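You operate a simulated robot arm through the tools that you are given. There is no shell and no other tool. Be economical: measure what you need, move in short steps, check, and stop when the job is done.

Carry out the task below with a simulated two-armed robot. There is one attempt and no reset: what you move stays moved.

TASK
Wipe the green roller, lift it into the saddles and shut both keepers.
Fine: the blue roller cloth takes the dust off and goes back; carry the roller with both hands. What is to be rubbed or washed off counts as gone when no trace of it is left.

The check looks at the end state, three seconds after you hand in, the way a careful person would. Anything else that was tipped, shoved, dropped, spilled or broken makes it a failure. Flat cloth is picked up by pressing the open fingertips on it (5 to 10 N) and closing them slowly along it; thin cloth reads only 2 to 8 mm in the jaws.

THE ROBOT
Two 7-joint arms with two-finger parallel grippers on one trunk, on a base that drives. Base frame: it is fixed to the floor where the robot stands at the start and does not move with it; the origin is under the middle of the robot, x ahead of it, y to its left, z up. Lengths are in m, angles in rad, forces in N, time in s.
The left shoulder is at the start at [0.07, 0.163, 1.27], the right one opposite. With the tool pointing down near the work surface each hand reaches from about 0.1 to 0.8 m from the robot's upright axis, wherever it stands, measured 20 degrees to its own side. Places, roughly: black keeper lever [0.7, 0, 1]; red keeper lever [0.7, 0.9, 1]; saddles of the green saddle stand [0.6, 0.5, 0.9]. Payload 3.43 kg a hand.
The TCP of each hand is the grasp point between the finger pads, 0.034 m short of the fingertips. In the tool frame z runs along the fingers and y along their closing line. The gripper opens to 0.128 m. The fingers are 0.024 m wide and 0.012 m thick; the gripper's body (0.048 by 0.13 m) begins 0.096 m behind the TCP.
Orientation is that of the tool frame in the base frame, as a unit quaternion [x, y, z, w]. With the fingers straight down and closing along the base's y, the tool's x points along the base's -x, its y along +y and its z along -z.

THE INTERFACE
- The arms move only by the tool arm_command. It takes "left_deltas", "right_deltas" or both (then of equal length, played together; a hand with none holds still); each is a list of rows, each an object of numbers (a shift or turn left out is 0, a gripper value left out holds the last): "tx", "ty", "tz": the shift along the base's x, y, z in m; "rx", "ry", "rz": the turn, a rotation vector about the base's x, y, z in rad. In form: [{"tx": .., "ty": .., "tz": .., "rx": .., "ry": .., "rz": ..}, ...]. A call has 1 to 10 rows; each row is the pose to reach, as a shift and turn from the pose commanded when the call began. "left_hand" and "right_hand" are, for a hand that has rows, the closure, from 0 (fully open) to 1 (shut), set as the call begins (left out, the last holds). Rows are played at 5 a second. More than 0.05 m and 0.15 rad between two rows, or a gripper value outside its range, and nothing of the call is played. Where a pose cannot be reached the arm comes as near as it can. A force on the tool above 40 N (or 10 N above the force at the start of the call, whichever is more), or a blocked arm, ends the call early, and 0.2 s more pass. The fingers move at their own pace (about 0.153 m/s each) and stop on an object; they squeeze with about 42 N. The grip force told is the motor's: it shows also when the fingers shut on nothing. Time passes only in rows, and 0.2 s behind the last, so rows that repeat a pose let the fingers close. It gives the time, the measured TCP pose, the force on the tool (base axes), the opening and the grip force at its end, in the units of the frame above (readings bear some noise), with the torque about the TCP (base axes, N m) and any sound that the robot's microphone picked up.
- Cameras (640 x 400 px; columns grow to the right, rows downward): "scene" is now at [0.1159, 0.0481, 1.4912]; the picture's right is [0.59, -0.81, -0.00], its down [-0.57, -0.41, -0.71] and it looks along [0.58, 0.42, -0.70] (base axes); focal length 255 px, centre (320, 200). "left" rides on the left gripper at [0.076, 0.011, -0.16] in its tool frame; the picture's right is [-0.15, 0.99, 0.00], its down [-0.88, -0.13, -0.46] and it looks along [-0.45, -0.07, 0.89] (tool axes); focal length 234 px, centre (320, 200). "right" rides on the right gripper at [0.076, -0.011, -0.16] in its tool frame; the picture's right is [0.15, 0.99, 0.00], its down [-0.88, 0.13, -0.46] and it looks along [-0.45, 0.07, 0.89] (tool axes); focal length 234 px, centre (320, 200). There is no depth. A picture from a camera that has moved, and an enlarged one, comes with that camera's place and axes in the base frame and with its lens. The place of the scene camera against the robot may be out by one fixed shift of up to 0.012 m in any direction.
- grab_frame(camera): a new picture of that camera. The clock stands still meanwhile.
- raise_lower(by): slides the trunk up (or, below 0, down) by that many m; the arms and the scene camera ride with it, the base frame stays. It gives what a move gives, with no picture.
- roll_base(legs): drives the robot by 1 to 6 legs, each [ahead, left, turn to the left] in m, m and rad, along the robot's own axes; the way and the turn of a leg run together, so that a leg with both is an arc; at most 1.5 m and 3.142 rad a leg. The arms and the cameras ride along, it lands a little off, and it stops where it bumps. It gives what a move gives.
- pan_tilt(pan, tilt): turns the head with the scene camera to pan (to the left, within 1.501 rad either way) and tilt (down, from -0.506 to 1.204), counted from straight ahead of the robot. It gives what a move gives.
- enlarge(camera, box): a new picture of the part [left, top, right, bottom] of that camera's present view, enlarged. The clock stands still meanwhile.
- close_job(): hands the job in; it is judged then, once.

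Go step by step. Nothing tells you exact positions but the pictures and the camera data: compare them with the known pose of the tool, close in by small moves and look again before you grip or let go. The budget is 120 turns and 108 pictures, counting those below and the enlarged ones. Unless the task says otherwise, let go and move clear before handing in, and close with one line.

The tools are called after "Emit:" as name(argument=value, ...) on one line, values as JSON. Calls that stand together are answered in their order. arm_command: Moves the arms, as the interface text tells. Its arguments: {"type":"object","properties":{"left_deltas":{"type":"array"},"left_hand":{"type":"number"},"right_deltas":{"type":"array"},"right_hand":{"type":"number"}},"required":[]} The other tools are called the same way: raise_lower (by) slides the trunk up or down; roll_base (legs) drives the base; pan_tilt (pan, tilt) turns the head that bears the scene camera; grab_frame (camera) takes a picture; enlarge (camera, box) takes an enlarged picture of a part of a camera's view; close_job () hands the job in.

At the start:

```text
time: 0.0
left_ee_pos: [0.4255, 0.5762, 1.2279]
left_ee_rot: [0.001, 1.0, 0.0, 0.001]
left_force: [0.4, 0.6, -0.1]
left_ft_torque: [0.01, 0.02, -0.01]
left_width: 0.1281
left_grip_force: 0.1
right_ee_pos: [0.4337, 0.076, 1.2213]
right_ee_rot: [0.001, 1.0, 0.001, -0.001]
right_force: [0.0, 0.0, 0.2]
right_ft_torque: [0.0, 0.0, -0.01]
right_width: 0.1281
right_grip_force: 0.0
trunk travel left (down, up): [-0.75, 0.19]
robot x, y, heading: [-0.0016, 0.0001, -0.004]
head pan, tilt: [0.63, 0.777]
```

scene: 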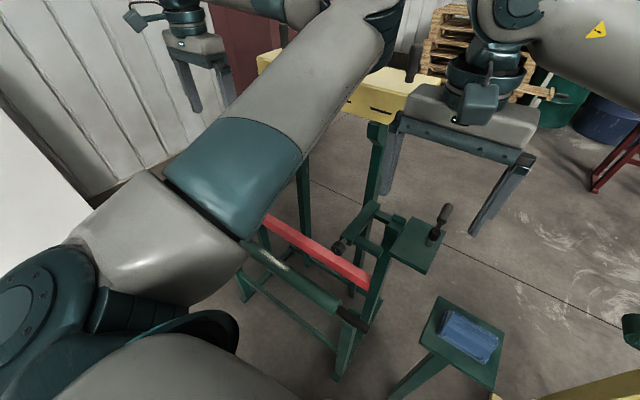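
right: 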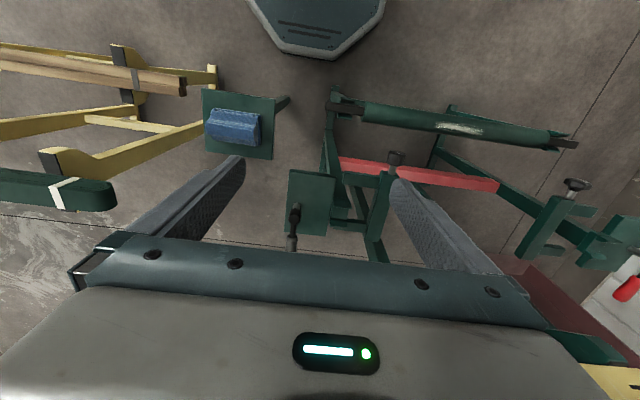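
left: 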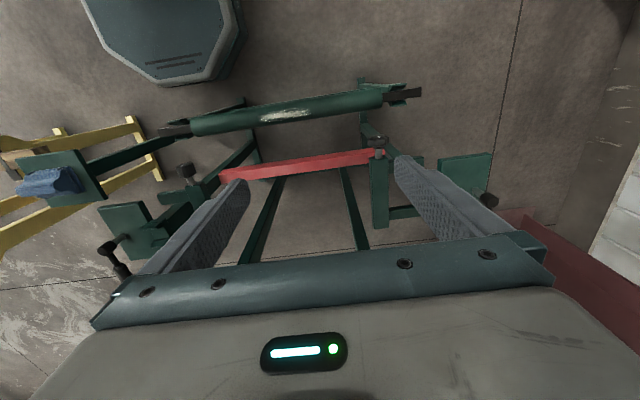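

I see the stand with the green roller low on the robot's side, a red bar, keeper levers, and the blue cloth on a small tray to the right. I'll take closer looks before moving.

Emit:
enlarge(camera="right", box=[180, 60, 640, 300])

Emit:
enlarge(camera="left", box=[80, 60, 540, 300])

Emit:
enlarge(camera="scene", box=[220, 100, 540, 400])

```text
1.39 times, centred on (410, 180) of right
camera zoom: at [0.3592, 0.0653, 1.3811], right [-0.15, 0.99, 0.0], down [0.88, 0.13, 0.46], along [0.45, 0.07, -0.89], focal length 326 px, centre (195, 228)
```

zoom: 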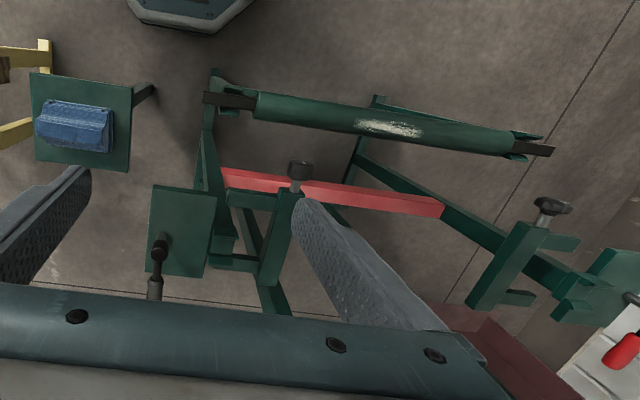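

```text
1.39 times, centred on (310, 180) of left
camera zoom: at [0.3512, 0.5865, 1.3875], right [0.15, 0.99, 0.0], down [0.88, -0.13, 0.46], along [0.45, -0.07, -0.89], focal length 326 px, centre (334, 228)
```

zoom: 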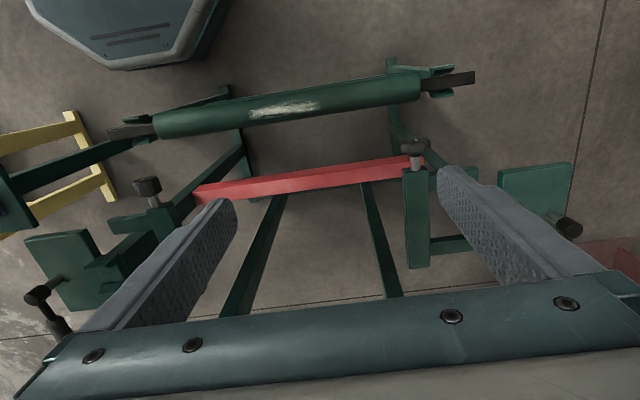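

```text
1.33 times, centred on (380, 250) of scene
camera zoom: at [0.1159, 0.0481, 1.4912], right [0.59, -0.81, 0.0], down [-0.57, -0.41, -0.71], along [0.58, 0.42, -0.7], focal length 340 px, centre (240, 133)
```

zoom: 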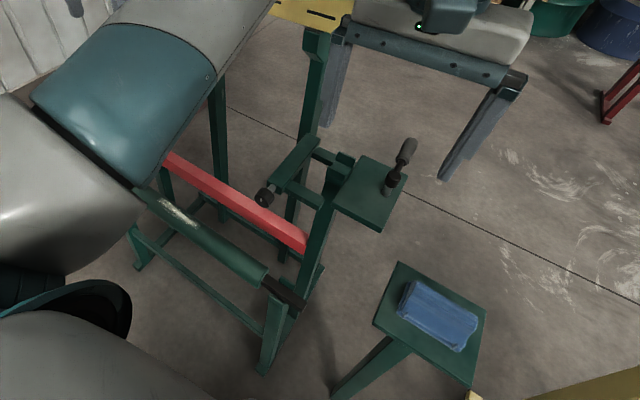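

I triangulate the roller along y at about x 0.416, z 0.687, with axle tips at y 0.10 and 0.85 and the barrel from 0.20 to 0.74. Next I draw the hands back and tilt them to see the keepers and saddles more from the front.

Emit:
arm_command(left_deltas=[{"tx": -0.03, "ry": -0.12}, {"tx": -0.06, "ry": -0.24}, {"tx": -0.09, "ry": -0.36}, {"tx": -0.12, "ry": -0.48}, {"tx": -0.15, "ry": -0.6}, {"tx": -0.15, "ry": -0.7}], right_deltas=[{"tx": -0.03, "ry": -0.12}, {"tx": -0.06, "ry": -0.24}, {"tx": -0.09, "ry": -0.36}, {"tx": -0.12, "ry": -0.48}, {"tx": -0.15, "ry": -0.6}, {"tx": -0.15, "ry": -0.7}])

Emit:
grab_frame(camera="right")

Emit:
grab_frame(camera="left")

Emit:
grab_frame(camera="scene")

```text
time: 1.1
left_ee_pos: [0.2946, 0.5779, 1.2278]
left_ee_rot: [0.0, 0.966, 0.0, 0.257]
left_force: [0.0, 0.0, 0.7]
left_ft_torque: [-0.02, -0.04, -0.01]
left_width: 0.128
left_grip_force: 0.1
right_ee_pos: [0.3084, 0.0772, 1.2277]
right_ee_rot: [0.007, 0.965, -0.004, 0.263]
right_force: [31.2, -5.6, 0.1]
right_ft_torque: [0.61, 3.28, 1.12]
right_width: 0.128
right_grip_force: 0.1
trunk travel left (down, up): [-0.75, 0.19]
robot x, y, heading: [0.0009, 0.0007, -0.003]
head pan, tilt: [0.63, 0.777]
stopped in row 5 (right hand): the force on the tool passed its limit at 217 N (the readings are from after the stop); the commanded pose is now the measured one
```

```text
101 pictures are left
camera right: at [0.1629, 0.0681, 1.3256], right [-0.11, 0.99, -0.08], down [0.53, 0.13, 0.84], along [0.84, 0.05, -0.54], focal length 234 px, centre (320, 200)
```

right: 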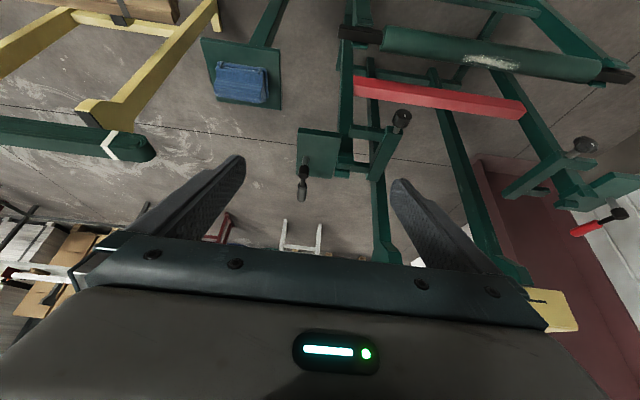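

```text
100 pictures are left
camera left: at [0.1491, 0.5891, 1.3282], right [0.13, 0.99, 0.07], down [0.54, -0.13, 0.83], along [0.83, -0.07, -0.55], focal length 234 px, centre (320, 200)
```

left: 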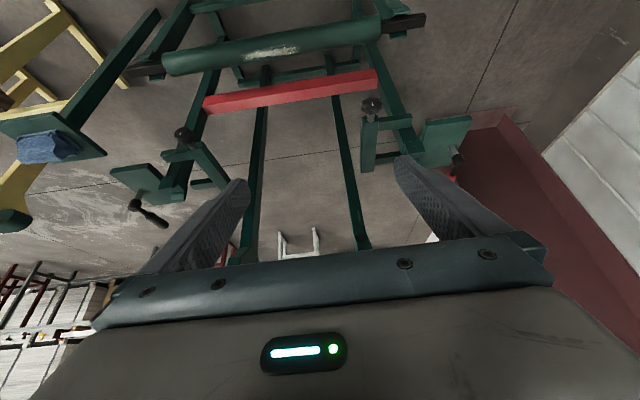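

```text
99 pictures are left
camera scene: at [0.1111, 0.0511, 1.4915], right [0.59, -0.81, 0.0], down [-0.56, -0.42, -0.71], along [0.58, 0.42, -0.7], focal length 255 px, centre (320, 200)
```

scene: 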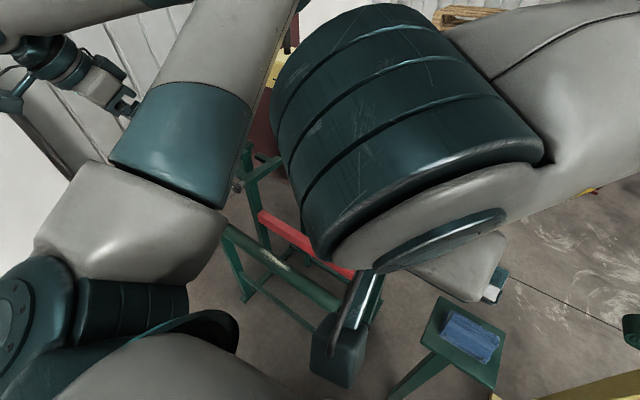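

The right hand touched the robot's own body while withdrawing, so I'll bring it forward and out to the right. Then I'll back the base off a little for a clear head-camera view.

Emit:
arm_command(right_deltas=[{"tx": 0.04, "ry": 0.1}, {"tx": 0.08, "ty": -0.03, "ry": 0.2}, {"tx": 0.11, "ty": -0.07, "ry": 0.3}, {"tx": 0.12, "ty": -0.12, "ry": 0.4}, {"tx": 0.12, "ty": -0.17, "ry": 0.5}, {"tx": 0.12, "ty": -0.22, "ry": 0.55}, {"tx": 0.12, "ty": -0.27, "ry": 0.55}, {"tx": 0.12, "ty": -0.32, "ry": 0.55}], left_deltas=[{"tx": 0.04, "ry": 0.1}, {"tx": 0.08, "ty": 0.03, "ry": 0.2}, {"tx": 0.11, "ty": 0.06, "ry": 0.3}, {"tx": 0.12, "ty": 0.06, "ry": 0.4}, {"tx": 0.12, "ty": 0.06, "ry": 0.5}, {"tx": 0.12, "ty": 0.06, "ry": 0.5}, {"tx": 0.12, "ty": 0.06, "ry": 0.5}, {"tx": 0.12, "ty": 0.06, "ry": 0.5}])

Emit:
roll_base(legs=[[-0.25, 0, 0]])

Emit:
pan_tilt(pan=0.3, tilt=0.6)

Emit:
grab_frame(camera="scene")

```text
refused: row 4 steps farther than a row can; nothing moved
```

```text
time: 2.0
left_ee_pos: [0.2783, 0.5744, 1.2274]
left_ee_rot: [0.003, 0.967, 0.0, 0.254]
left_force: [0.4, 0.5, -0.2]
left_ft_torque: [-0.02, 0.01, 0.0]
left_width: 0.1281
left_grip_force: 0.0
right_ee_pos: [0.2922, 0.0731, 1.2252]
right_ee_rot: [0.009, 0.966, -0.003, 0.258]
right_force: [1.1, 1.1, 0.3]
right_ft_torque: [-0.01, 0.01, -0.01]
right_width: 0.1279
right_grip_force: 0.1
trunk travel left (down, up): [-0.75, 0.19]
robot x, y, heading: [-0.0253, 0.0024, 0.0]
head pan, tilt: [0.63, 0.777]
stopped in leg 1: the force on the tool passed its limit at 45 N (the readings are from after the stop); the commanded pose is now the measured one
```

```text
time: 2.8
left_ee_pos: [0.2725, 0.5747, 1.2276]
left_ee_rot: [0.002, 0.967, 0.001, 0.256]
left_force: [-0.8, 0.4, -0.3]
left_ft_torque: [-0.01, -0.03, 0.0]
left_width: 0.1281
left_grip_force: 0.0
right_ee_pos: [0.2867, 0.0733, 1.2273]
right_ee_rot: [0.009, 0.965, -0.004, 0.261]
right_force: [4.4, -0.4, 0.2]
right_ft_torque: [0.05, 0.49, 0.16]
right_width: 0.1281
right_grip_force: 0.1
trunk travel left (down, up): [-0.75, 0.19]
robot x, y, heading: [-0.0245, -0.0029, -0.001]
head pan, tilt: [0.3, 0.6]
```

```text
98 pictures are left
camera scene: at [0.1075, 0.0257, 1.5065], right [0.3, -0.96, 0.0], down [-0.54, -0.17, -0.83], along [0.79, 0.24, -0.56], focal length 255 px, centre (320, 200)
```

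scene: 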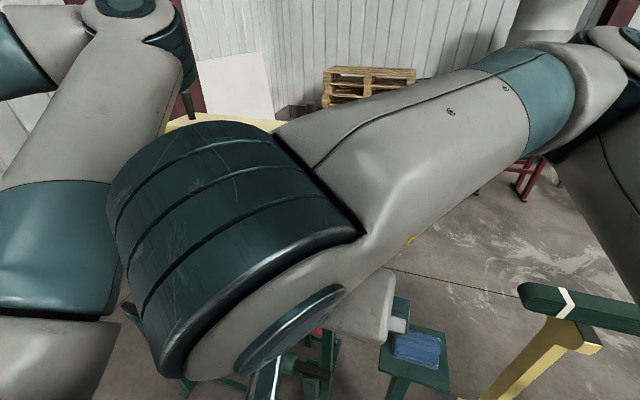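

One row was slightly over the step limit. I'll bring the right hand off the body with smaller steps.

Emit:
arm_command(right_deltas=[{"tx": 0.04, "ry": 0.1}, {"tx": 0.08, "ty": -0.02, "ry": 0.2}, {"tx": 0.1, "ty": -0.06, "ry": 0.3}, {"tx": 0.1, "ty": -0.1, "ry": 0.4}, {"tx": 0.1, "ty": -0.14, "ry": 0.5}, {"tx": 0.1, "ty": -0.18, "ry": 0.55}, {"tx": 0.1, "ty": -0.22, "ry": 0.55}, {"tx": 0.1, "ty": -0.26, "ry": 0.55}], left_deltas=[{"tx": 0.04, "ry": 0.1}, {"tx": 0.08, "ty": 0.02, "ry": 0.2}, {"tx": 0.1, "ty": 0.06, "ry": 0.3}, {"tx": 0.1, "ty": 0.1, "ry": 0.4}, {"tx": 0.1, "ty": 0.14, "ry": 0.5}, {"tx": 0.1, "ty": 0.18, "ry": 0.5}, {"tx": 0.1, "ty": 0.2, "ry": 0.5}, {"tx": 0.1, "ty": 0.2, "ry": 0.5}])

Emit:
roll_base(legs=[[-0.2, 0, 0]])

Emit:
grab_frame(camera="scene")

```text
time: 4.6
left_ee_pos: [0.3749, 0.7733, 1.2297]
left_ee_rot: [0.003, 1.0, 0.001, 0.008]
left_force: [-0.8, 0.0, 0.0]
left_ft_torque: [0.04, -0.03, 0.02]
left_width: 0.128
left_grip_force: 0.2
right_ee_pos: [0.387, -0.1909, 1.2241]
right_ee_rot: [0.007, 1.0, -0.004, -0.012]
right_force: [-0.2, 0.8, -0.7]
right_ft_torque: [0.02, 0.0, -0.01]
right_width: 0.128
right_grip_force: 0.2
trunk travel left (down, up): [-0.75, 0.19]
robot x, y, heading: [-0.0259, -0.0042, -0.001]
head pan, tilt: [0.3, 0.6]
```

```text
time: 6.2
left_ee_pos: [0.18, 0.7746, 1.2278]
left_ee_rot: [0.003, 1.0, 0.0, 0.007]
left_force: [0.1, 0.9, 0.1]
left_ft_torque: [-0.02, 0.04, 0.01]
left_width: 0.1282
left_grip_force: 0.0
right_ee_pos: [0.188, -0.1888, 1.2242]
right_ee_rot: [0.009, 1.0, -0.005, -0.012]
right_force: [-0.1, -0.1, -0.1]
right_ft_torque: [0.02, -0.02, 0.0]
right_width: 0.128
right_grip_force: 0.0
trunk travel left (down, up): [-0.75, 0.19]
robot x, y, heading: [-0.2257, 0.0, -0.007]
head pan, tilt: [0.3, 0.6]
```

```text
97 pictures are left
camera scene: at [-0.0877, 0.0256, 1.5061], right [0.29, -0.96, 0.0], down [-0.54, -0.17, -0.82], along [0.79, 0.24, -0.57], focal length 255 px, centre (320, 200)
```

scene: 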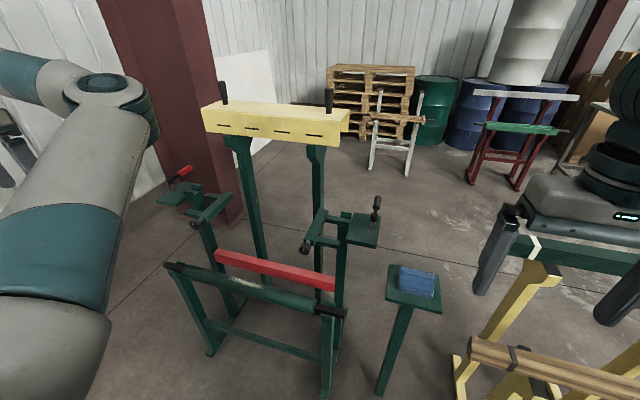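

Now the whole stand is visible. I'll enlarge the keepers and the roller.

Emit:
enlarge(camera="scene", box=[270, 170, 450, 290])

Emit:
enlarge(camera="scene", box=[140, 150, 300, 260])

Emit:
enlarge(camera="scene", box=[150, 220, 360, 350])

Emit:
enlarge(camera="scene", box=[190, 70, 370, 190])

```text
3.33 times, centred on (360, 230) of scene
camera zoom: at [-0.0877, 0.0256, 1.5061], right [0.29, -0.96, 0.0], down [-0.54, -0.17, -0.82], along [0.79, 0.24, -0.57], focal length 851 px, centre (187, 100)
```

zoom: 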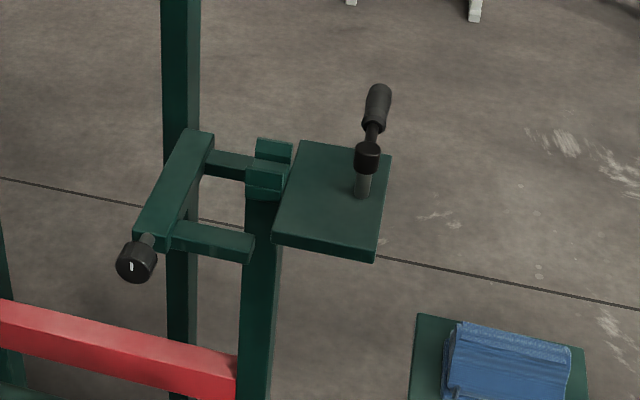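

```text
3.64 times, centred on (220, 205) of scene
camera zoom: at [-0.0877, 0.0256, 1.5061], right [0.29, -0.96, 0.0], down [-0.54, -0.17, -0.82], along [0.79, 0.24, -0.57], focal length 929 px, centre (684, 182)
```

zoom: 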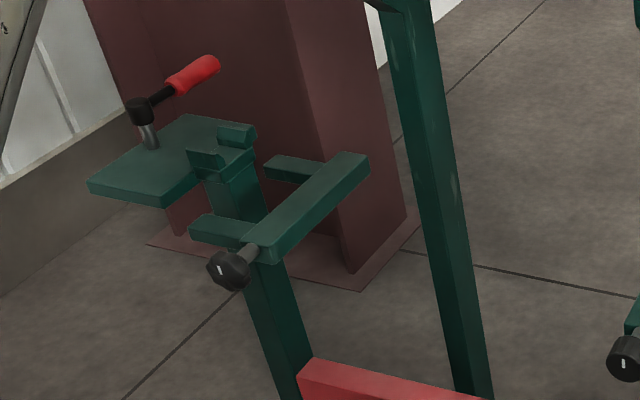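

```text
3.05 times, centred on (255, 285) of scene
camera zoom: at [-0.0877, 0.0256, 1.5061], right [0.29, -0.96, 0.0], down [-0.54, -0.17, -0.82], along [0.79, 0.24, -0.57], focal length 778 px, centre (518, -59)
```

zoom: 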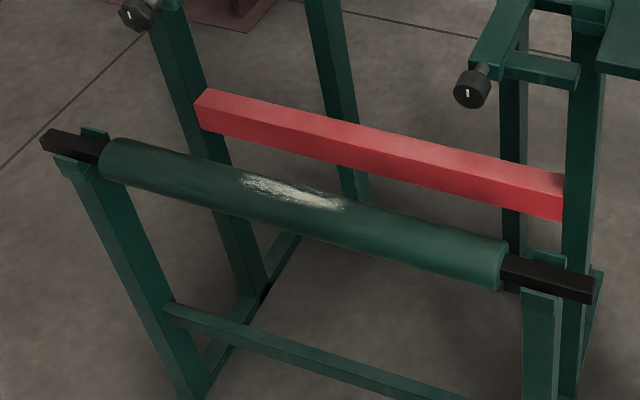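

```text
3.33 times, centred on (280, 130) of scene
camera zoom: at [-0.0877, 0.0256, 1.5061], right [0.29, -0.96, 0.0], down [-0.54, -0.17, -0.82], along [0.79, 0.24, -0.57], focal length 851 px, centre (453, 433)
```

zoom: 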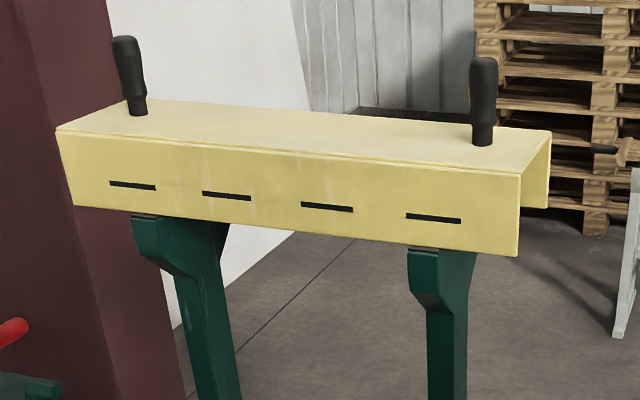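

The layout is clear: roller in the front cradle, saddles at the post tops (y about 0.15 and 0.8), with lever plates outside them. I'll drive to about x 0, y 0.35 so that the cloth and the roller are both in reach.

Emit:
roll_base(legs=[[0, 0.35, 0], [0.2, 0, 0]])

Emit:
pan_tilt(pan=0.0, tilt=0.8)

Emit:
grab_frame(camera="scene")

Emit:
grab_frame(camera="right")

Emit:
grab_frame(camera="left")

```text
time: 9.7
left_ee_pos: [0.38, 1.1237, 1.2281]
left_ee_rot: [0.003, 1.0, 0.0, 0.009]
left_force: [0.0, 0.2, 0.0]
left_ft_torque: [0.0, -0.02, 0.03]
left_width: 0.1278
left_grip_force: 0.1
right_ee_pos: [0.3889, 0.1592, 1.2255]
right_ee_rot: [0.009, 1.0, -0.006, -0.011]
right_force: [-0.9, -0.4, -0.2]
right_ft_torque: [0.01, 0.01, -0.01]
right_width: 0.1282
right_grip_force: 0.1
trunk travel left (down, up): [-0.75, 0.19]
robot x, y, heading: [-0.0243, 0.3502, -0.006]
head pan, tilt: [0.3, 0.6]
```

```text
time: 10.5
left_ee_pos: [0.3824, 1.1244, 1.2287]
left_ee_rot: [0.003, 1.0, -0.001, 0.008]
left_force: [0.1, 0.2, -0.5]
left_ft_torque: [0.0, 0.04, 0.01]
left_width: 0.1279
left_grip_force: 0.1
right_ee_pos: [0.392, 0.1609, 1.2252]
right_ee_rot: [0.009, 1.0, -0.006, -0.012]
right_force: [-0.1, 0.4, 0.1]
right_ft_torque: [0.01, 0.0, 0.0]
right_width: 0.128
right_grip_force: 0.1
trunk travel left (down, up): [-0.75, 0.19]
robot x, y, heading: [-0.0194, 0.3493, -0.006]
head pan, tilt: [0.0, 0.799]
```

```text
92 pictures are left
camera scene: at [0.1105, 0.3488, 1.4894], right [0.0, -1.0, 0.0], down [-0.72, 0.0, -0.7], along [0.7, 0.0, -0.72], focal length 255 px, centre (320, 200)
```

scene: 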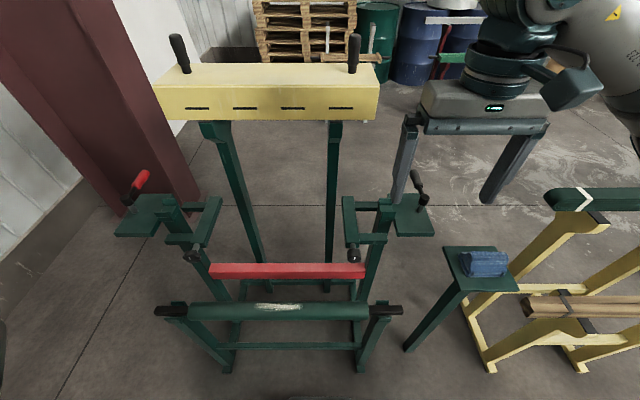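

```text
91 pictures are left
camera right: at [0.3192, 0.1523, 1.3856], right [-0.13, 0.99, -0.01], down [0.89, 0.12, 0.43], along [0.43, 0.05, -0.9], focal length 234 px, centre (320, 200)
```

right: 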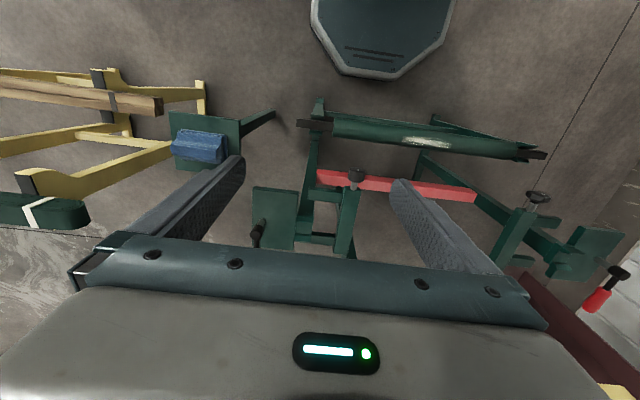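

```text
90 pictures are left
camera left: at [0.3047, 1.1358, 1.3861], right [0.15, 0.99, 0.0], down [0.87, -0.14, 0.47], along [0.46, -0.07, -0.88], focal length 234 px, centre (320, 200)
```

left: 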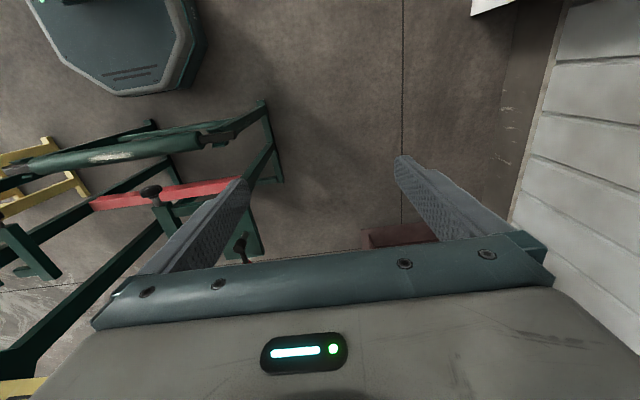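

This is a clear view of the work. I'll enlarge both keepers, and the cloth.

Emit:
enlarge(camera="scene", box=[330, 160, 450, 270])

Emit:
enlarge(camera="scene", box=[105, 160, 235, 270])

Emit:
enlarge(camera="scene", box=[430, 230, 530, 310])

Emit:
enlarge(camera="scene", box=[145, 280, 415, 390])

```text
3.64 times, centred on (390, 215) of scene
camera zoom: at [0.1105, 0.3488, 1.4894], right [0.0, -1.0, 0.0], down [-0.72, 0.0, -0.7], along [0.7, 0.0, -0.72], focal length 929 px, centre (66, 146)
```

zoom: 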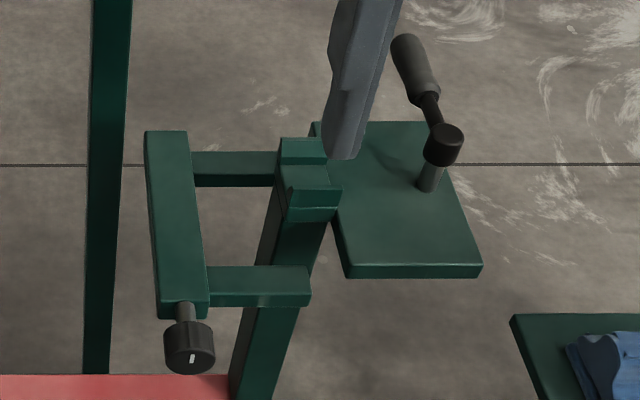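

```text
3.64 times, centred on (170, 215) of scene
camera zoom: at [0.1105, 0.3488, 1.4894], right [0.0, -1.0, 0.0], down [-0.72, 0.0, -0.7], along [0.7, 0.0, -0.72], focal length 929 px, centre (866, 146)
```

zoom: 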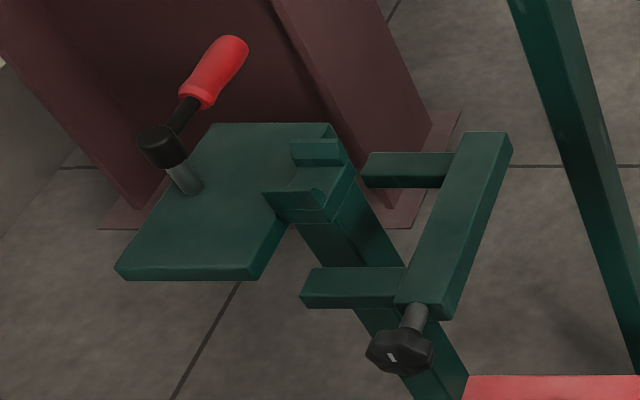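

```text
5.00 times, centred on (480, 270) of scene
camera zoom: at [0.1105, 0.3488, 1.4894], right [0.0, -1.0, 0.0], down [-0.72, 0.0, -0.7], along [0.7, 0.0, -0.72], focal length 1277 px, centre (-480, -150)
```

zoom: 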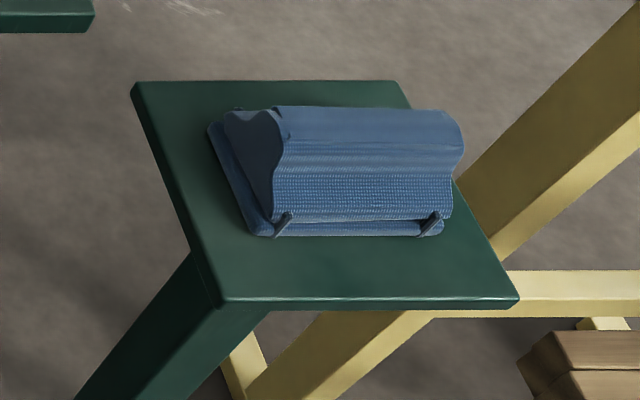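

```text
2.37 times, centred on (280, 335) of scene
camera zoom: at [0.1105, 0.3488, 1.4894], right [0.0, -1.0, 0.0], down [-0.72, 0.0, -0.7], along [0.7, 0.0, -0.72], focal length 605 px, centre (415, -120)
```

zoom: 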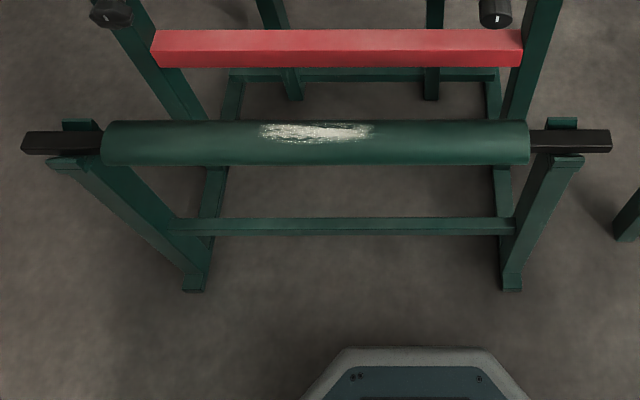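

The cloth is a folded pad about 10 cm long in y and 5 cm wide in x, near [0.465, -0.093, 0.885]. I'll turn the right hand so it closes along x and bring it above the cloth.

Emit:
arm_command(right_deltas=[{"ty": -0.03, "rz": 0.15}, {"tx": 0.01, "ty": -0.06, "rz": 0.3}, {"tx": 0.02, "ty": -0.09, "rz": 0.45}, {"tx": 0.03, "ty": -0.12, "rz": 0.6}, {"tx": 0.04, "ty": -0.15, "rz": 0.75}, {"tx": 0.05, "ty": -0.18, "rz": 0.9}, {"tx": 0.06, "ty": -0.21, "rz": 1.05}, {"tx": 0.07, "ty": -0.23, "tz": -0.02, "rz": 1.2}, {"tx": 0.073, "ty": -0.25, "tz": -0.05, "rz": 1.35}, {"tx": 0.073, "ty": -0.254, "tz": -0.09, "rz": 1.5}])

Emit:
grab_frame(camera="right")

Emit:
grab_frame(camera="scene")

```text
time: 12.7
left_ee_pos: [0.3807, 1.1233, 1.2278]
left_ee_rot: [0.004, 1.0, 0.0, 0.008]
left_force: [-0.9, 0.0, 0.1]
left_ft_torque: [0.01, -0.03, 0.02]
left_width: 0.1281
left_grip_force: 0.0
right_ee_pos: [0.3501, 0.066, 1.1481]
right_ee_rot: [-0.647, 0.763, -0.012, -0.005]
right_force: [0.3, -0.3, 0.2]
right_ft_torque: [-0.02, 0.04, -0.02]
right_width: 0.128
right_grip_force: 0.1
right hand out of reach, approached as far as the arm can: row 7, 8, 9, 10
trunk travel left (down, up): [-0.75, 0.19]
robot x, y, heading: [-0.0196, 0.3482, -0.006]
head pan, tilt: [0.0, 0.799]
```

```text
85 pictures are left
camera right: at [0.348, -0.0067, 1.3096], right [-1.0, 0.02, -0.01], down [0.01, 0.9, 0.43], along [0.01, 0.43, -0.9], focal length 234 px, centre (320, 200)
```

right: 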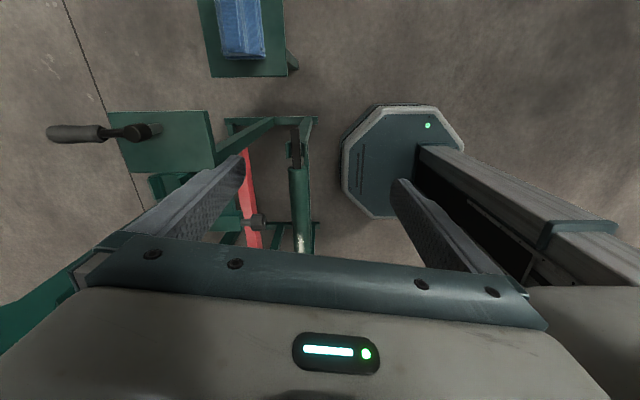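

```text
84 pictures are left
camera scene: at [0.1098, 0.3487, 1.4895], right [0.0, -1.0, 0.0], down [-0.72, 0.0, -0.7], along [0.7, 0.0, -0.72], focal length 255 px, centre (320, 200)
```

scene: 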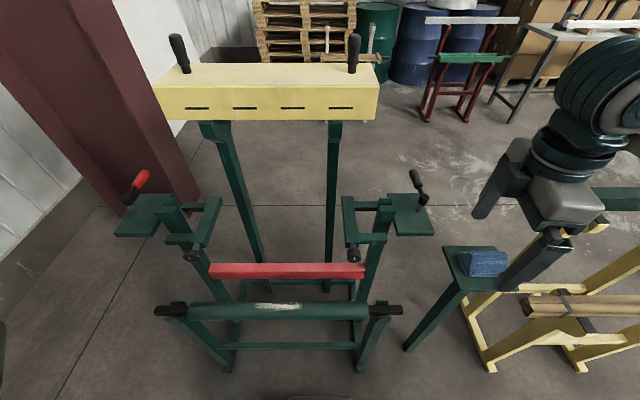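

Turning that way runs out of reach. I'll turn the hand the other way (camera towards +y).

Emit:
arm_command(right_deltas=[{"tz": 0.01, "rz": -0.14}, {"tz": 0.02, "rz": -0.28}, {"tz": 0.03, "rz": -0.42}, {"tz": 0.03, "rz": -0.56}, {"tz": 0.03, "rz": -0.7}, {"tz": 0.03, "rz": -0.84}, {"tz": 0.03, "rz": -0.98}, {"tz": 0.03, "rz": -1.12}, {"tz": 0.03, "rz": -1.26}, {"tz": 0.03, "rz": -1.4}])

Emit:
arm_command(right_deltas=[{"tx": 0.01, "ty": -0.02, "rz": -0.15}, {"tx": 0.02, "ty": -0.04, "rz": -0.3}, {"tx": 0.03, "ty": -0.06, "rz": -0.45}, {"tx": 0.04, "ty": -0.08, "rz": -0.6}, {"tx": 0.05, "ty": -0.1, "rz": -0.75}, {"tx": 0.06, "ty": -0.12, "rz": -0.9}, {"tx": 0.07, "ty": -0.14, "rz": -1.05}, {"tx": 0.085, "ty": -0.15, "tz": -0.01, "rz": -1.2}, {"tx": 0.1, "ty": -0.155, "tz": -0.02, "rz": -1.35}, {"tx": 0.115, "ty": -0.16, "tz": -0.03, "rz": -1.5}])

Emit:
grab_frame(camera="right")

```text
time: 14.9
left_ee_pos: [0.3817, 1.1241, 1.2296]
left_ee_rot: [0.004, 1.0, 0.0, 0.008]
left_force: [-0.2, 1.0, 0.7]
left_ft_torque: [0.0, 0.0, 0.02]
left_width: 0.1281
left_grip_force: 0.1
right_ee_pos: [0.3537, 0.062, 1.1847]
right_ee_rot: [-0.002, 1.0, -0.005, -0.011]
right_force: [-0.5, -0.1, 0.1]
right_ft_torque: [-0.02, -0.01, -0.02]
right_width: 0.128
right_grip_force: 0.1
trunk travel left (down, up): [-0.75, 0.19]
robot x, y, heading: [-0.0203, 0.3495, -0.001]
head pan, tilt: [0.0, 0.799]
```

```text
time: 17.1
left_ee_pos: [0.3814, 1.1239, 1.2284]
left_ee_rot: [0.005, 1.0, 0.0, 0.008]
left_force: [0.1, -0.3, -0.2]
left_ft_torque: [0.01, 0.01, -0.02]
left_width: 0.1281
left_grip_force: 0.0
right_ee_pos: [0.4704, -0.0969, 1.1539]
right_ee_rot: [0.681, 0.732, 0.003, -0.014]
right_force: [0.2, 0.1, 0.7]
right_ft_torque: [0.02, 0.0, -0.03]
right_width: 0.1281
right_grip_force: 0.0
trunk travel left (down, up): [-0.75, 0.19]
robot x, y, heading: [-0.0238, 0.3468, -0.003]
head pan, tilt: [0.0, 0.799]
```

```text
83 pictures are left
camera right: at [0.456, -0.0261, 1.3152], right [0.98, 0.22, -0.01], down [0.2, -0.88, 0.43], along [0.09, -0.42, -0.9], focal length 234 px, centre (320, 200)
```

right: 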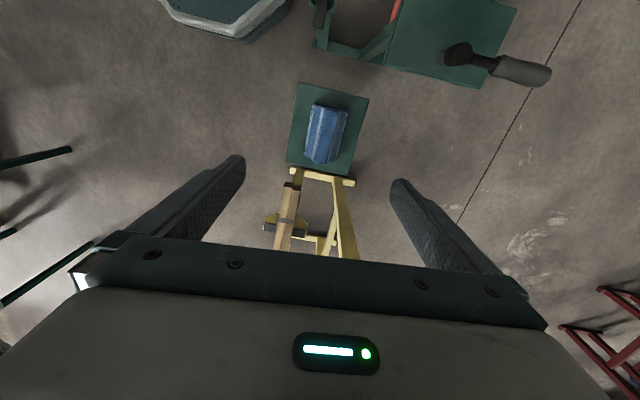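

The cloth lies between the fingers below. I'll square up and descend partway, then look again.

Emit:
arm_command(right_deltas=[{"tz": -0.05, "rz": -0.07}, {"tz": -0.1, "rz": -0.07}, {"tz": -0.14, "rz": -0.07}, {"tz": -0.17, "rz": -0.07}, {"tz": -0.18, "rz": -0.07}])

Emit:
grab_frame(camera="right")

Emit:
enlarge(camera="scene", box=[420, 190, 580, 310])

```text
time: 18.3
left_ee_pos: [0.381, 1.1234, 1.2293]
left_ee_rot: [0.003, 1.0, 0.0, 0.008]
left_force: [-0.3, -0.2, -0.3]
left_ft_torque: [0.02, -0.04, 0.01]
left_width: 0.128
left_grip_force: 0.0
right_ee_pos: [0.469, -0.098, 0.974]
right_ee_rot: [0.705, 0.709, 0.005, -0.011]
right_force: [-0.6, -0.5, -0.9]
right_ft_torque: [-0.02, 0.02, -0.01]
right_width: 0.1281
right_grip_force: 0.0
trunk travel left (down, up): [-0.75, 0.19]
robot x, y, heading: [-0.0212, 0.349, -0.003]
head pan, tilt: [0.0, 0.799]
```

```text
82 pictures are left
camera right: at [0.4592, -0.0265, 1.1348], right [0.99, 0.15, -0.01], down [0.14, -0.89, 0.43], along [0.06, -0.43, -0.9], focal length 234 px, centre (320, 200)
```

right: 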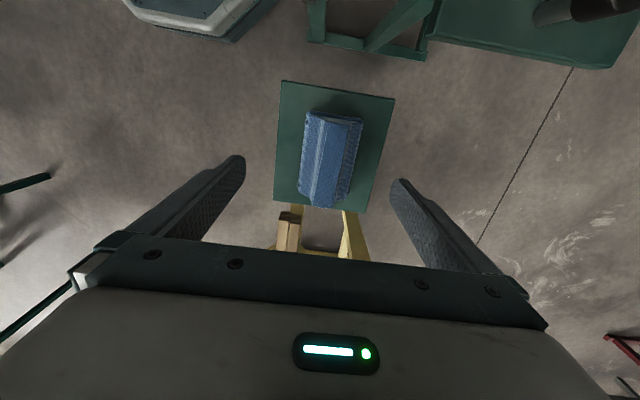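

```text
3.33 times, centred on (500, 250) of scene
camera zoom: at [0.1097, 0.3487, 1.4894], right [0.0, -1.0, 0.0], down [-0.72, 0.0, -0.7], along [0.7, 0.0, -0.72], focal length 851 px, centre (-280, 33)
```

zoom: 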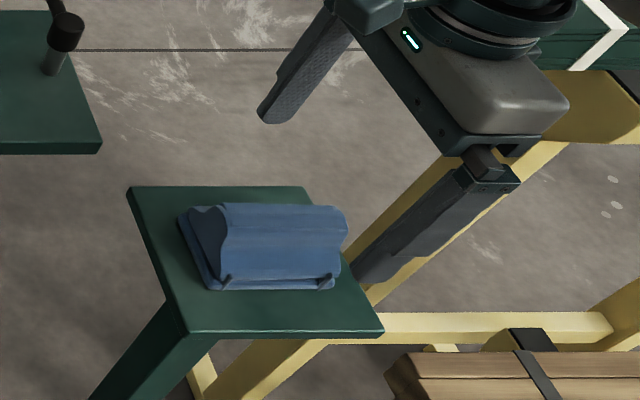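

Triangulating the tray top gives z about 0.827, with the cloth centre near [0.48, -0.105] and about 4 cm tall. I'll correct and go down nearly to gripping height.

Emit:
arm_command(right_deltas=[{"tx": 0.011, "ty": -0.007, "tz": -0.03}, {"tx": 0.011, "ty": -0.007, "tz": -0.06}, {"tx": 0.011, "ty": -0.007, "tz": -0.08}])

Emit:
grab_frame(camera="right")

Emit:
enlarge(camera="scene", box=[420, 190, 580, 310])

```text
time: 19.1
left_ee_pos: [0.3816, 1.1225, 1.2288]
left_ee_rot: [0.004, 1.0, 0.0, 0.009]
left_force: [-0.3, -0.8, 0.0]
left_ft_torque: [-0.03, -0.01, 0.01]
left_width: 0.128
left_grip_force: 0.1
right_ee_pos: [0.48, -0.1039, 0.8964]
right_ee_rot: [0.705, 0.709, 0.004, -0.012]
right_force: [0.2, -0.7, -0.8]
right_ft_torque: [-0.03, 0.01, 0.02]
right_width: 0.128
right_grip_force: 0.0
trunk travel left (down, up): [-0.75, 0.19]
robot x, y, heading: [-0.0217, 0.3521, -0.002]
head pan, tilt: [0.0, 0.799]
```

```text
80 pictures are left
camera right: at [0.4707, -0.0327, 1.0562], right [0.99, 0.15, -0.01], down [0.14, -0.89, 0.43], along [0.06, -0.43, -0.9], focal length 234 px, centre (320, 200)
```

right: 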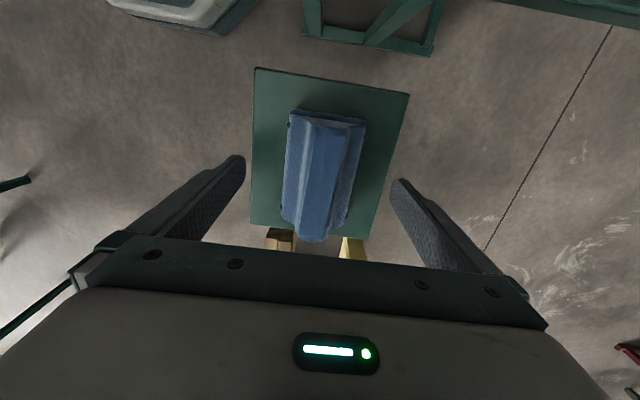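

```text
3.33 times, centred on (500, 250) of scene
camera zoom: at [0.1097, 0.3485, 1.4895], right [0.0, -1.0, 0.0], down [-0.72, 0.0, -0.7], along [0.7, 0.0, -0.72], focal length 851 px, centre (-280, 33)
```

zoom: 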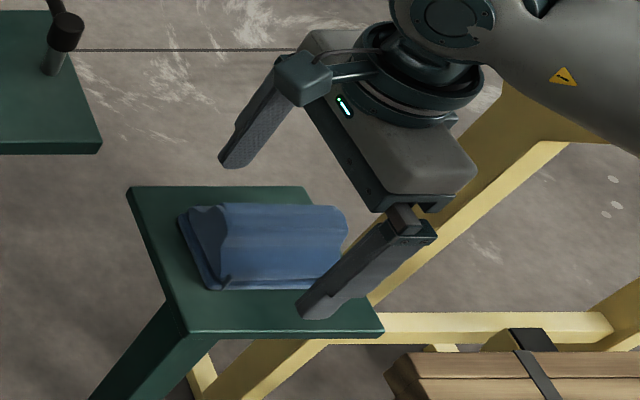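

The fingers straddle the cloth well. I go down to fingertips about 1 cm above the tray and close.

Emit:
arm_command(right_deltas=[{"tx": 0.002, "tz": -0.012}, {"tx": 0.002, "tz": -0.023}])

Emit:
arm_command(right_deltas=[{"tz": 0}, {"tz": 0}, {"tz": 0}, {"tz": 0}], right_hand=1.0)

Emit:
grab_frame(camera="right")

Emit:
enlarge(camera="scene", box=[420, 190, 580, 310])

```text
time: 19.7
left_ee_pos: [0.3815, 1.1246, 1.2288]
left_ee_rot: [0.004, 1.0, 0.001, 0.007]
left_force: [0.5, -0.5, -0.6]
left_ft_torque: [-0.01, -0.02, 0.01]
left_width: 0.1281
left_grip_force: 0.0
right_ee_pos: [0.4836, -0.1049, 0.8712]
right_ee_rot: [0.705, 0.71, 0.005, -0.013]
right_force: [0.3, 0.8, 0.9]
right_ft_torque: [0.0, 0.02, -0.02]
right_width: 0.1279
right_grip_force: 0.1
trunk travel left (down, up): [-0.75, 0.19]
robot x, y, heading: [-0.025, 0.3491, -0.004]
head pan, tilt: [0.0, 0.799]
```

```text
time: 20.7
left_ee_pos: [0.3822, 1.1233, 1.2283]
left_ee_rot: [0.004, 1.0, 0.0, 0.008]
left_force: [0.7, -0.3, -0.9]
left_ft_torque: [-0.03, 0.01, -0.01]
left_width: 0.1281
left_grip_force: 0.0
right_ee_pos: [0.4825, -0.1054, 0.8728]
right_ee_rot: [0.704, 0.71, 0.004, -0.012]
right_force: [-0.5, 0.0, -0.2]
right_ft_torque: [0.0, 0.03, -0.06]
right_width: 0.069
right_grip_force: 41.9
trunk travel left (down, up): [-0.75, 0.19]
robot x, y, heading: [-0.0196, 0.3488, -0.005]
head pan, tilt: [0.0, 0.799]
```

```text
78 pictures are left
camera right: at [0.4731, -0.033, 1.0325], right [0.99, 0.15, -0.01], down [0.14, -0.89, 0.43], along [0.06, -0.43, -0.9], focal length 234 px, centre (320, 200)
```

right: 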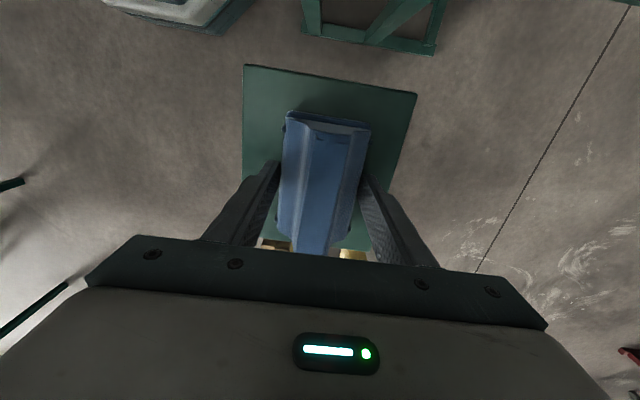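

```text
3.33 times, centred on (500, 250) of scene
camera zoom: at [0.1096, 0.3485, 1.4894], right [0.0, -1.0, 0.0], down [-0.72, 0.0, -0.7], along [0.7, 0.0, -0.72], focal length 851 px, centre (-280, 33)
```

zoom: 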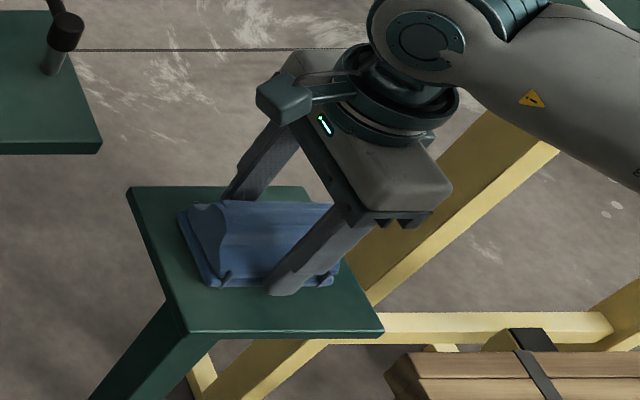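

The grip holds at 69 mm on the pad. I'll lift it and check that it comes up whole.

Emit:
arm_command(right_deltas=[{"tz": 0.02}, {"tz": 0.05}, {"tz": 0.09}, {"tz": 0.13}])

Emit:
enlarge(camera="scene", box=[420, 140, 580, 260])

Emit:
grab_frame(camera="right")

```text
time: 21.7
left_ee_pos: [0.3806, 1.1244, 1.2287]
left_ee_rot: [0.003, 1.0, -0.001, 0.007]
left_force: [-0.3, 0.3, 0.9]
left_ft_torque: [-0.01, -0.01, 0.0]
left_width: 0.1282
left_grip_force: 0.1
right_ee_pos: [0.4822, -0.1059, 1.0041]
right_ee_rot: [0.704, 0.71, 0.004, -0.011]
right_force: [-0.5, 0.8, -0.9]
right_ft_torque: [0.0, 0.01, 0.0]
right_width: 0.0689
right_grip_force: 41.9
trunk travel left (down, up): [-0.75, 0.19]
robot x, y, heading: [-0.0214, 0.3506, 0.001]
head pan, tilt: [0.0, 0.799]
```

```text
3.33 times, centred on (500, 200) of scene
camera zoom: at [0.1094, 0.3491, 1.4894], right [0.0, -1.0, 0.0], down [-0.72, 0.0, -0.7], along [0.7, 0.0, -0.72], focal length 851 px, centre (-280, 200)
```

zoom: 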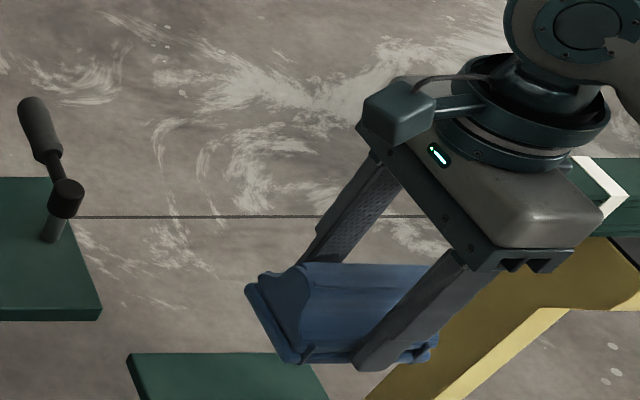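

```text
75 pictures are left
camera right: at [0.4736, -0.034, 1.1642], right [0.99, 0.15, -0.01], down [0.14, -0.89, 0.43], along [0.06, -0.43, -0.9], focal length 234 px, centre (320, 200)
```

right: 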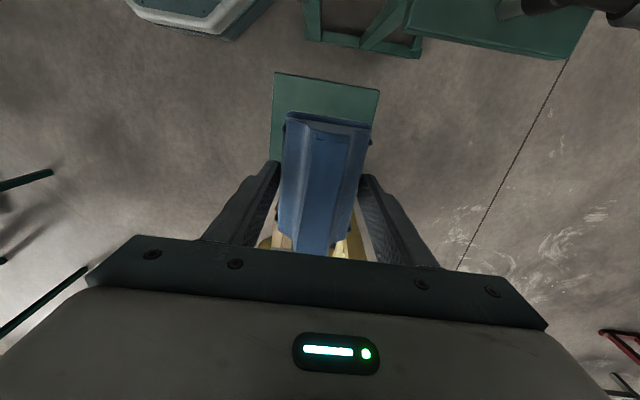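

The pad lifts whole; its underside is about 1.2 cm below the fingertips. I'll carry it at height over to the dusty stretch of the roller.

Emit:
arm_command(right_deltas=[{"tx": -0.035, "ty": 0.03}, {"tx": -0.065, "ty": 0.065}, {"tx": -0.066, "ty": 0.115}, {"tx": -0.066, "ty": 0.165}, {"tx": -0.066, "ty": 0.215}, {"tx": -0.066, "ty": 0.265}, {"tx": -0.066, "ty": 0.315}, {"tx": -0.066, "ty": 0.365}, {"tx": -0.066, "ty": 0.415}, {"tx": -0.066, "ty": 0.465}])

Emit:
arm_command(right_deltas=[{"ty": 0.03, "tz": -0.03}, {"ty": 0.06, "tz": -0.07}, {"ty": 0.08, "tz": -0.11}, {"ty": 0.09, "tz": -0.15}, {"ty": 0.1, "tz": -0.18}, {"ty": 0.1, "tz": -0.2}])

Emit:
grab_frame(camera="scene")

Emit:
grab_frame(camera="right")

```text
time: 23.9
left_ee_pos: [0.3823, 1.1266, 1.2269]
left_ee_rot: [0.005, 1.0, -0.001, 0.007]
left_force: [0.2, 0.4, 0.6]
left_ft_torque: [-0.05, 0.01, -0.03]
left_width: 0.1278
left_grip_force: 0.1
right_ee_pos: [0.418, 0.3628, 0.999]
right_ee_rot: [0.704, 0.71, 0.003, -0.012]
right_force: [-1.0, 0.3, -0.9]
right_ft_torque: [-0.03, 0.0, 0.03]
right_width: 0.069
right_grip_force: 41.5
trunk travel left (down, up): [-0.75, 0.19]
robot x, y, heading: [-0.0217, 0.3506, -0.006]
head pan, tilt: [0.0, 0.799]
```

```text
time: 25.3
left_ee_pos: [0.382, 1.123, 1.2279]
left_ee_rot: [0.004, 1.0, 0.0, 0.008]
left_force: [-0.4, 0.9, -0.4]
left_ft_torque: [0.0, 0.01, -0.01]
left_width: 0.1281
left_grip_force: 0.0
right_ee_pos: [0.4165, 0.4595, 0.8009]
right_ee_rot: [0.705, 0.709, 0.006, -0.012]
right_force: [0.6, 0.3, 0.0]
right_ft_torque: [0.0, -0.01, 0.0]
right_width: 0.0688
right_grip_force: 42.5
trunk travel left (down, up): [-0.75, 0.19]
robot x, y, heading: [-0.0241, 0.3524, 0.0]
head pan, tilt: [0.0, 0.799]
```

```text
74 pictures are left
camera scene: at [0.1097, 0.3482, 1.4895], right [0.0, -1.0, 0.0], down [-0.72, 0.0, -0.7], along [0.7, 0.0, -0.72], focal length 255 px, centre (320, 200)
```

scene: 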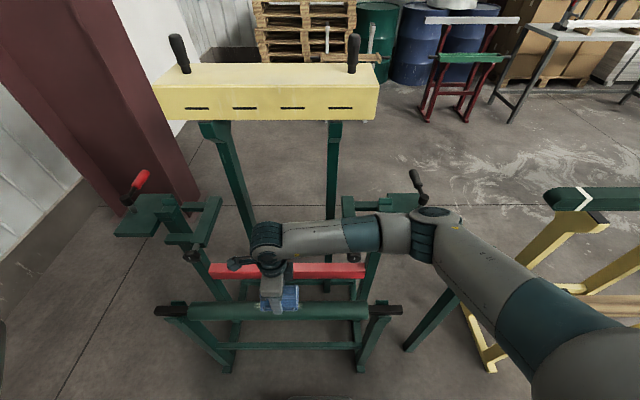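

```text
73 pictures are left
camera right: at [0.407, 0.5324, 0.9623], right [0.99, 0.15, -0.01], down [0.14, -0.89, 0.43], along [0.06, -0.43, -0.9], focal length 234 px, centre (320, 200)
```

right: 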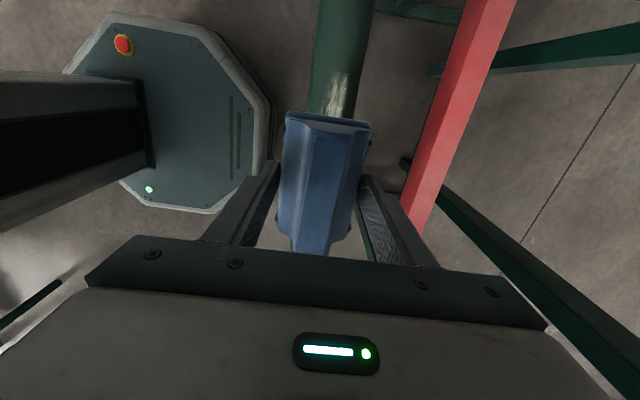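

The pad hangs right over the dust. I'll lower it gently to contact and read the force.

Emit:
arm_command(right_deltas=[{"tx": 0.004, "tz": -0.012}, {"tx": 0.004, "tz": -0.022}, {"tx": 0.004, "tz": -0.03}])

Emit:
arm_command(right_deltas=[{"tz": -0.003}, {"tz": -0.006}])

Emit:
arm_command(right_deltas=[{"tz": -0.002}, {"tz": -0.004}])

```text
time: 26.1
left_ee_pos: [0.3808, 1.125, 1.2282]
left_ee_rot: [0.003, 1.0, 0.0, 0.008]
left_force: [0.1, 0.2, -0.8]
left_ft_torque: [0.05, -0.04, -0.01]
left_width: 0.1278
left_grip_force: 0.0
right_ee_pos: [0.4211, 0.4606, 0.7724]
right_ee_rot: [0.704, 0.71, 0.005, -0.012]
right_force: [0.7, 1.0, -1.3]
right_ft_torque: [-0.01, 0.02, -0.01]
right_width: 0.0688
right_grip_force: 41.5
trunk travel left (down, up): [-0.75, 0.19]
robot x, y, heading: [-0.0212, 0.3484, -0.006]
head pan, tilt: [0.0, 0.799]
```

```text
time: 26.7
left_ee_pos: [0.3823, 1.1238, 1.2288]
left_ee_rot: [0.004, 1.0, -0.001, 0.008]
left_force: [0.0, 0.0, -0.2]
left_ft_torque: [-0.03, -0.02, -0.01]
left_width: 0.128
left_grip_force: 0.1
right_ee_pos: [0.42, 0.4608, 0.766]
right_ee_rot: [0.705, 0.709, 0.004, -0.011]
right_force: [-0.2, -0.2, -1.3]
right_ft_torque: [0.01, -0.02, 0.0]
right_width: 0.0687
right_grip_force: 41.9
trunk travel left (down, up): [-0.75, 0.19]
robot x, y, heading: [-0.0207, 0.3491, -0.001]
head pan, tilt: [0.0, 0.799]
```

```text
time: 27.3
left_ee_pos: [0.3801, 1.1244, 1.2298]
left_ee_rot: [0.003, 1.0, 0.0, 0.008]
left_force: [0.1, -0.7, -0.3]
left_ft_torque: [-0.01, -0.01, 0.01]
left_width: 0.1279
left_grip_force: 0.1
right_ee_pos: [0.4197, 0.4594, 0.7616]
right_ee_rot: [0.704, 0.71, 0.005, -0.011]
right_force: [-0.2, 0.1, -1.3]
right_ft_torque: [0.02, 0.02, 0.01]
right_width: 0.0689
right_grip_force: 42.1
trunk travel left (down, up): [-0.75, 0.19]
robot x, y, heading: [-0.0213, 0.3496, -0.004]
head pan, tilt: [0.0, 0.799]
```

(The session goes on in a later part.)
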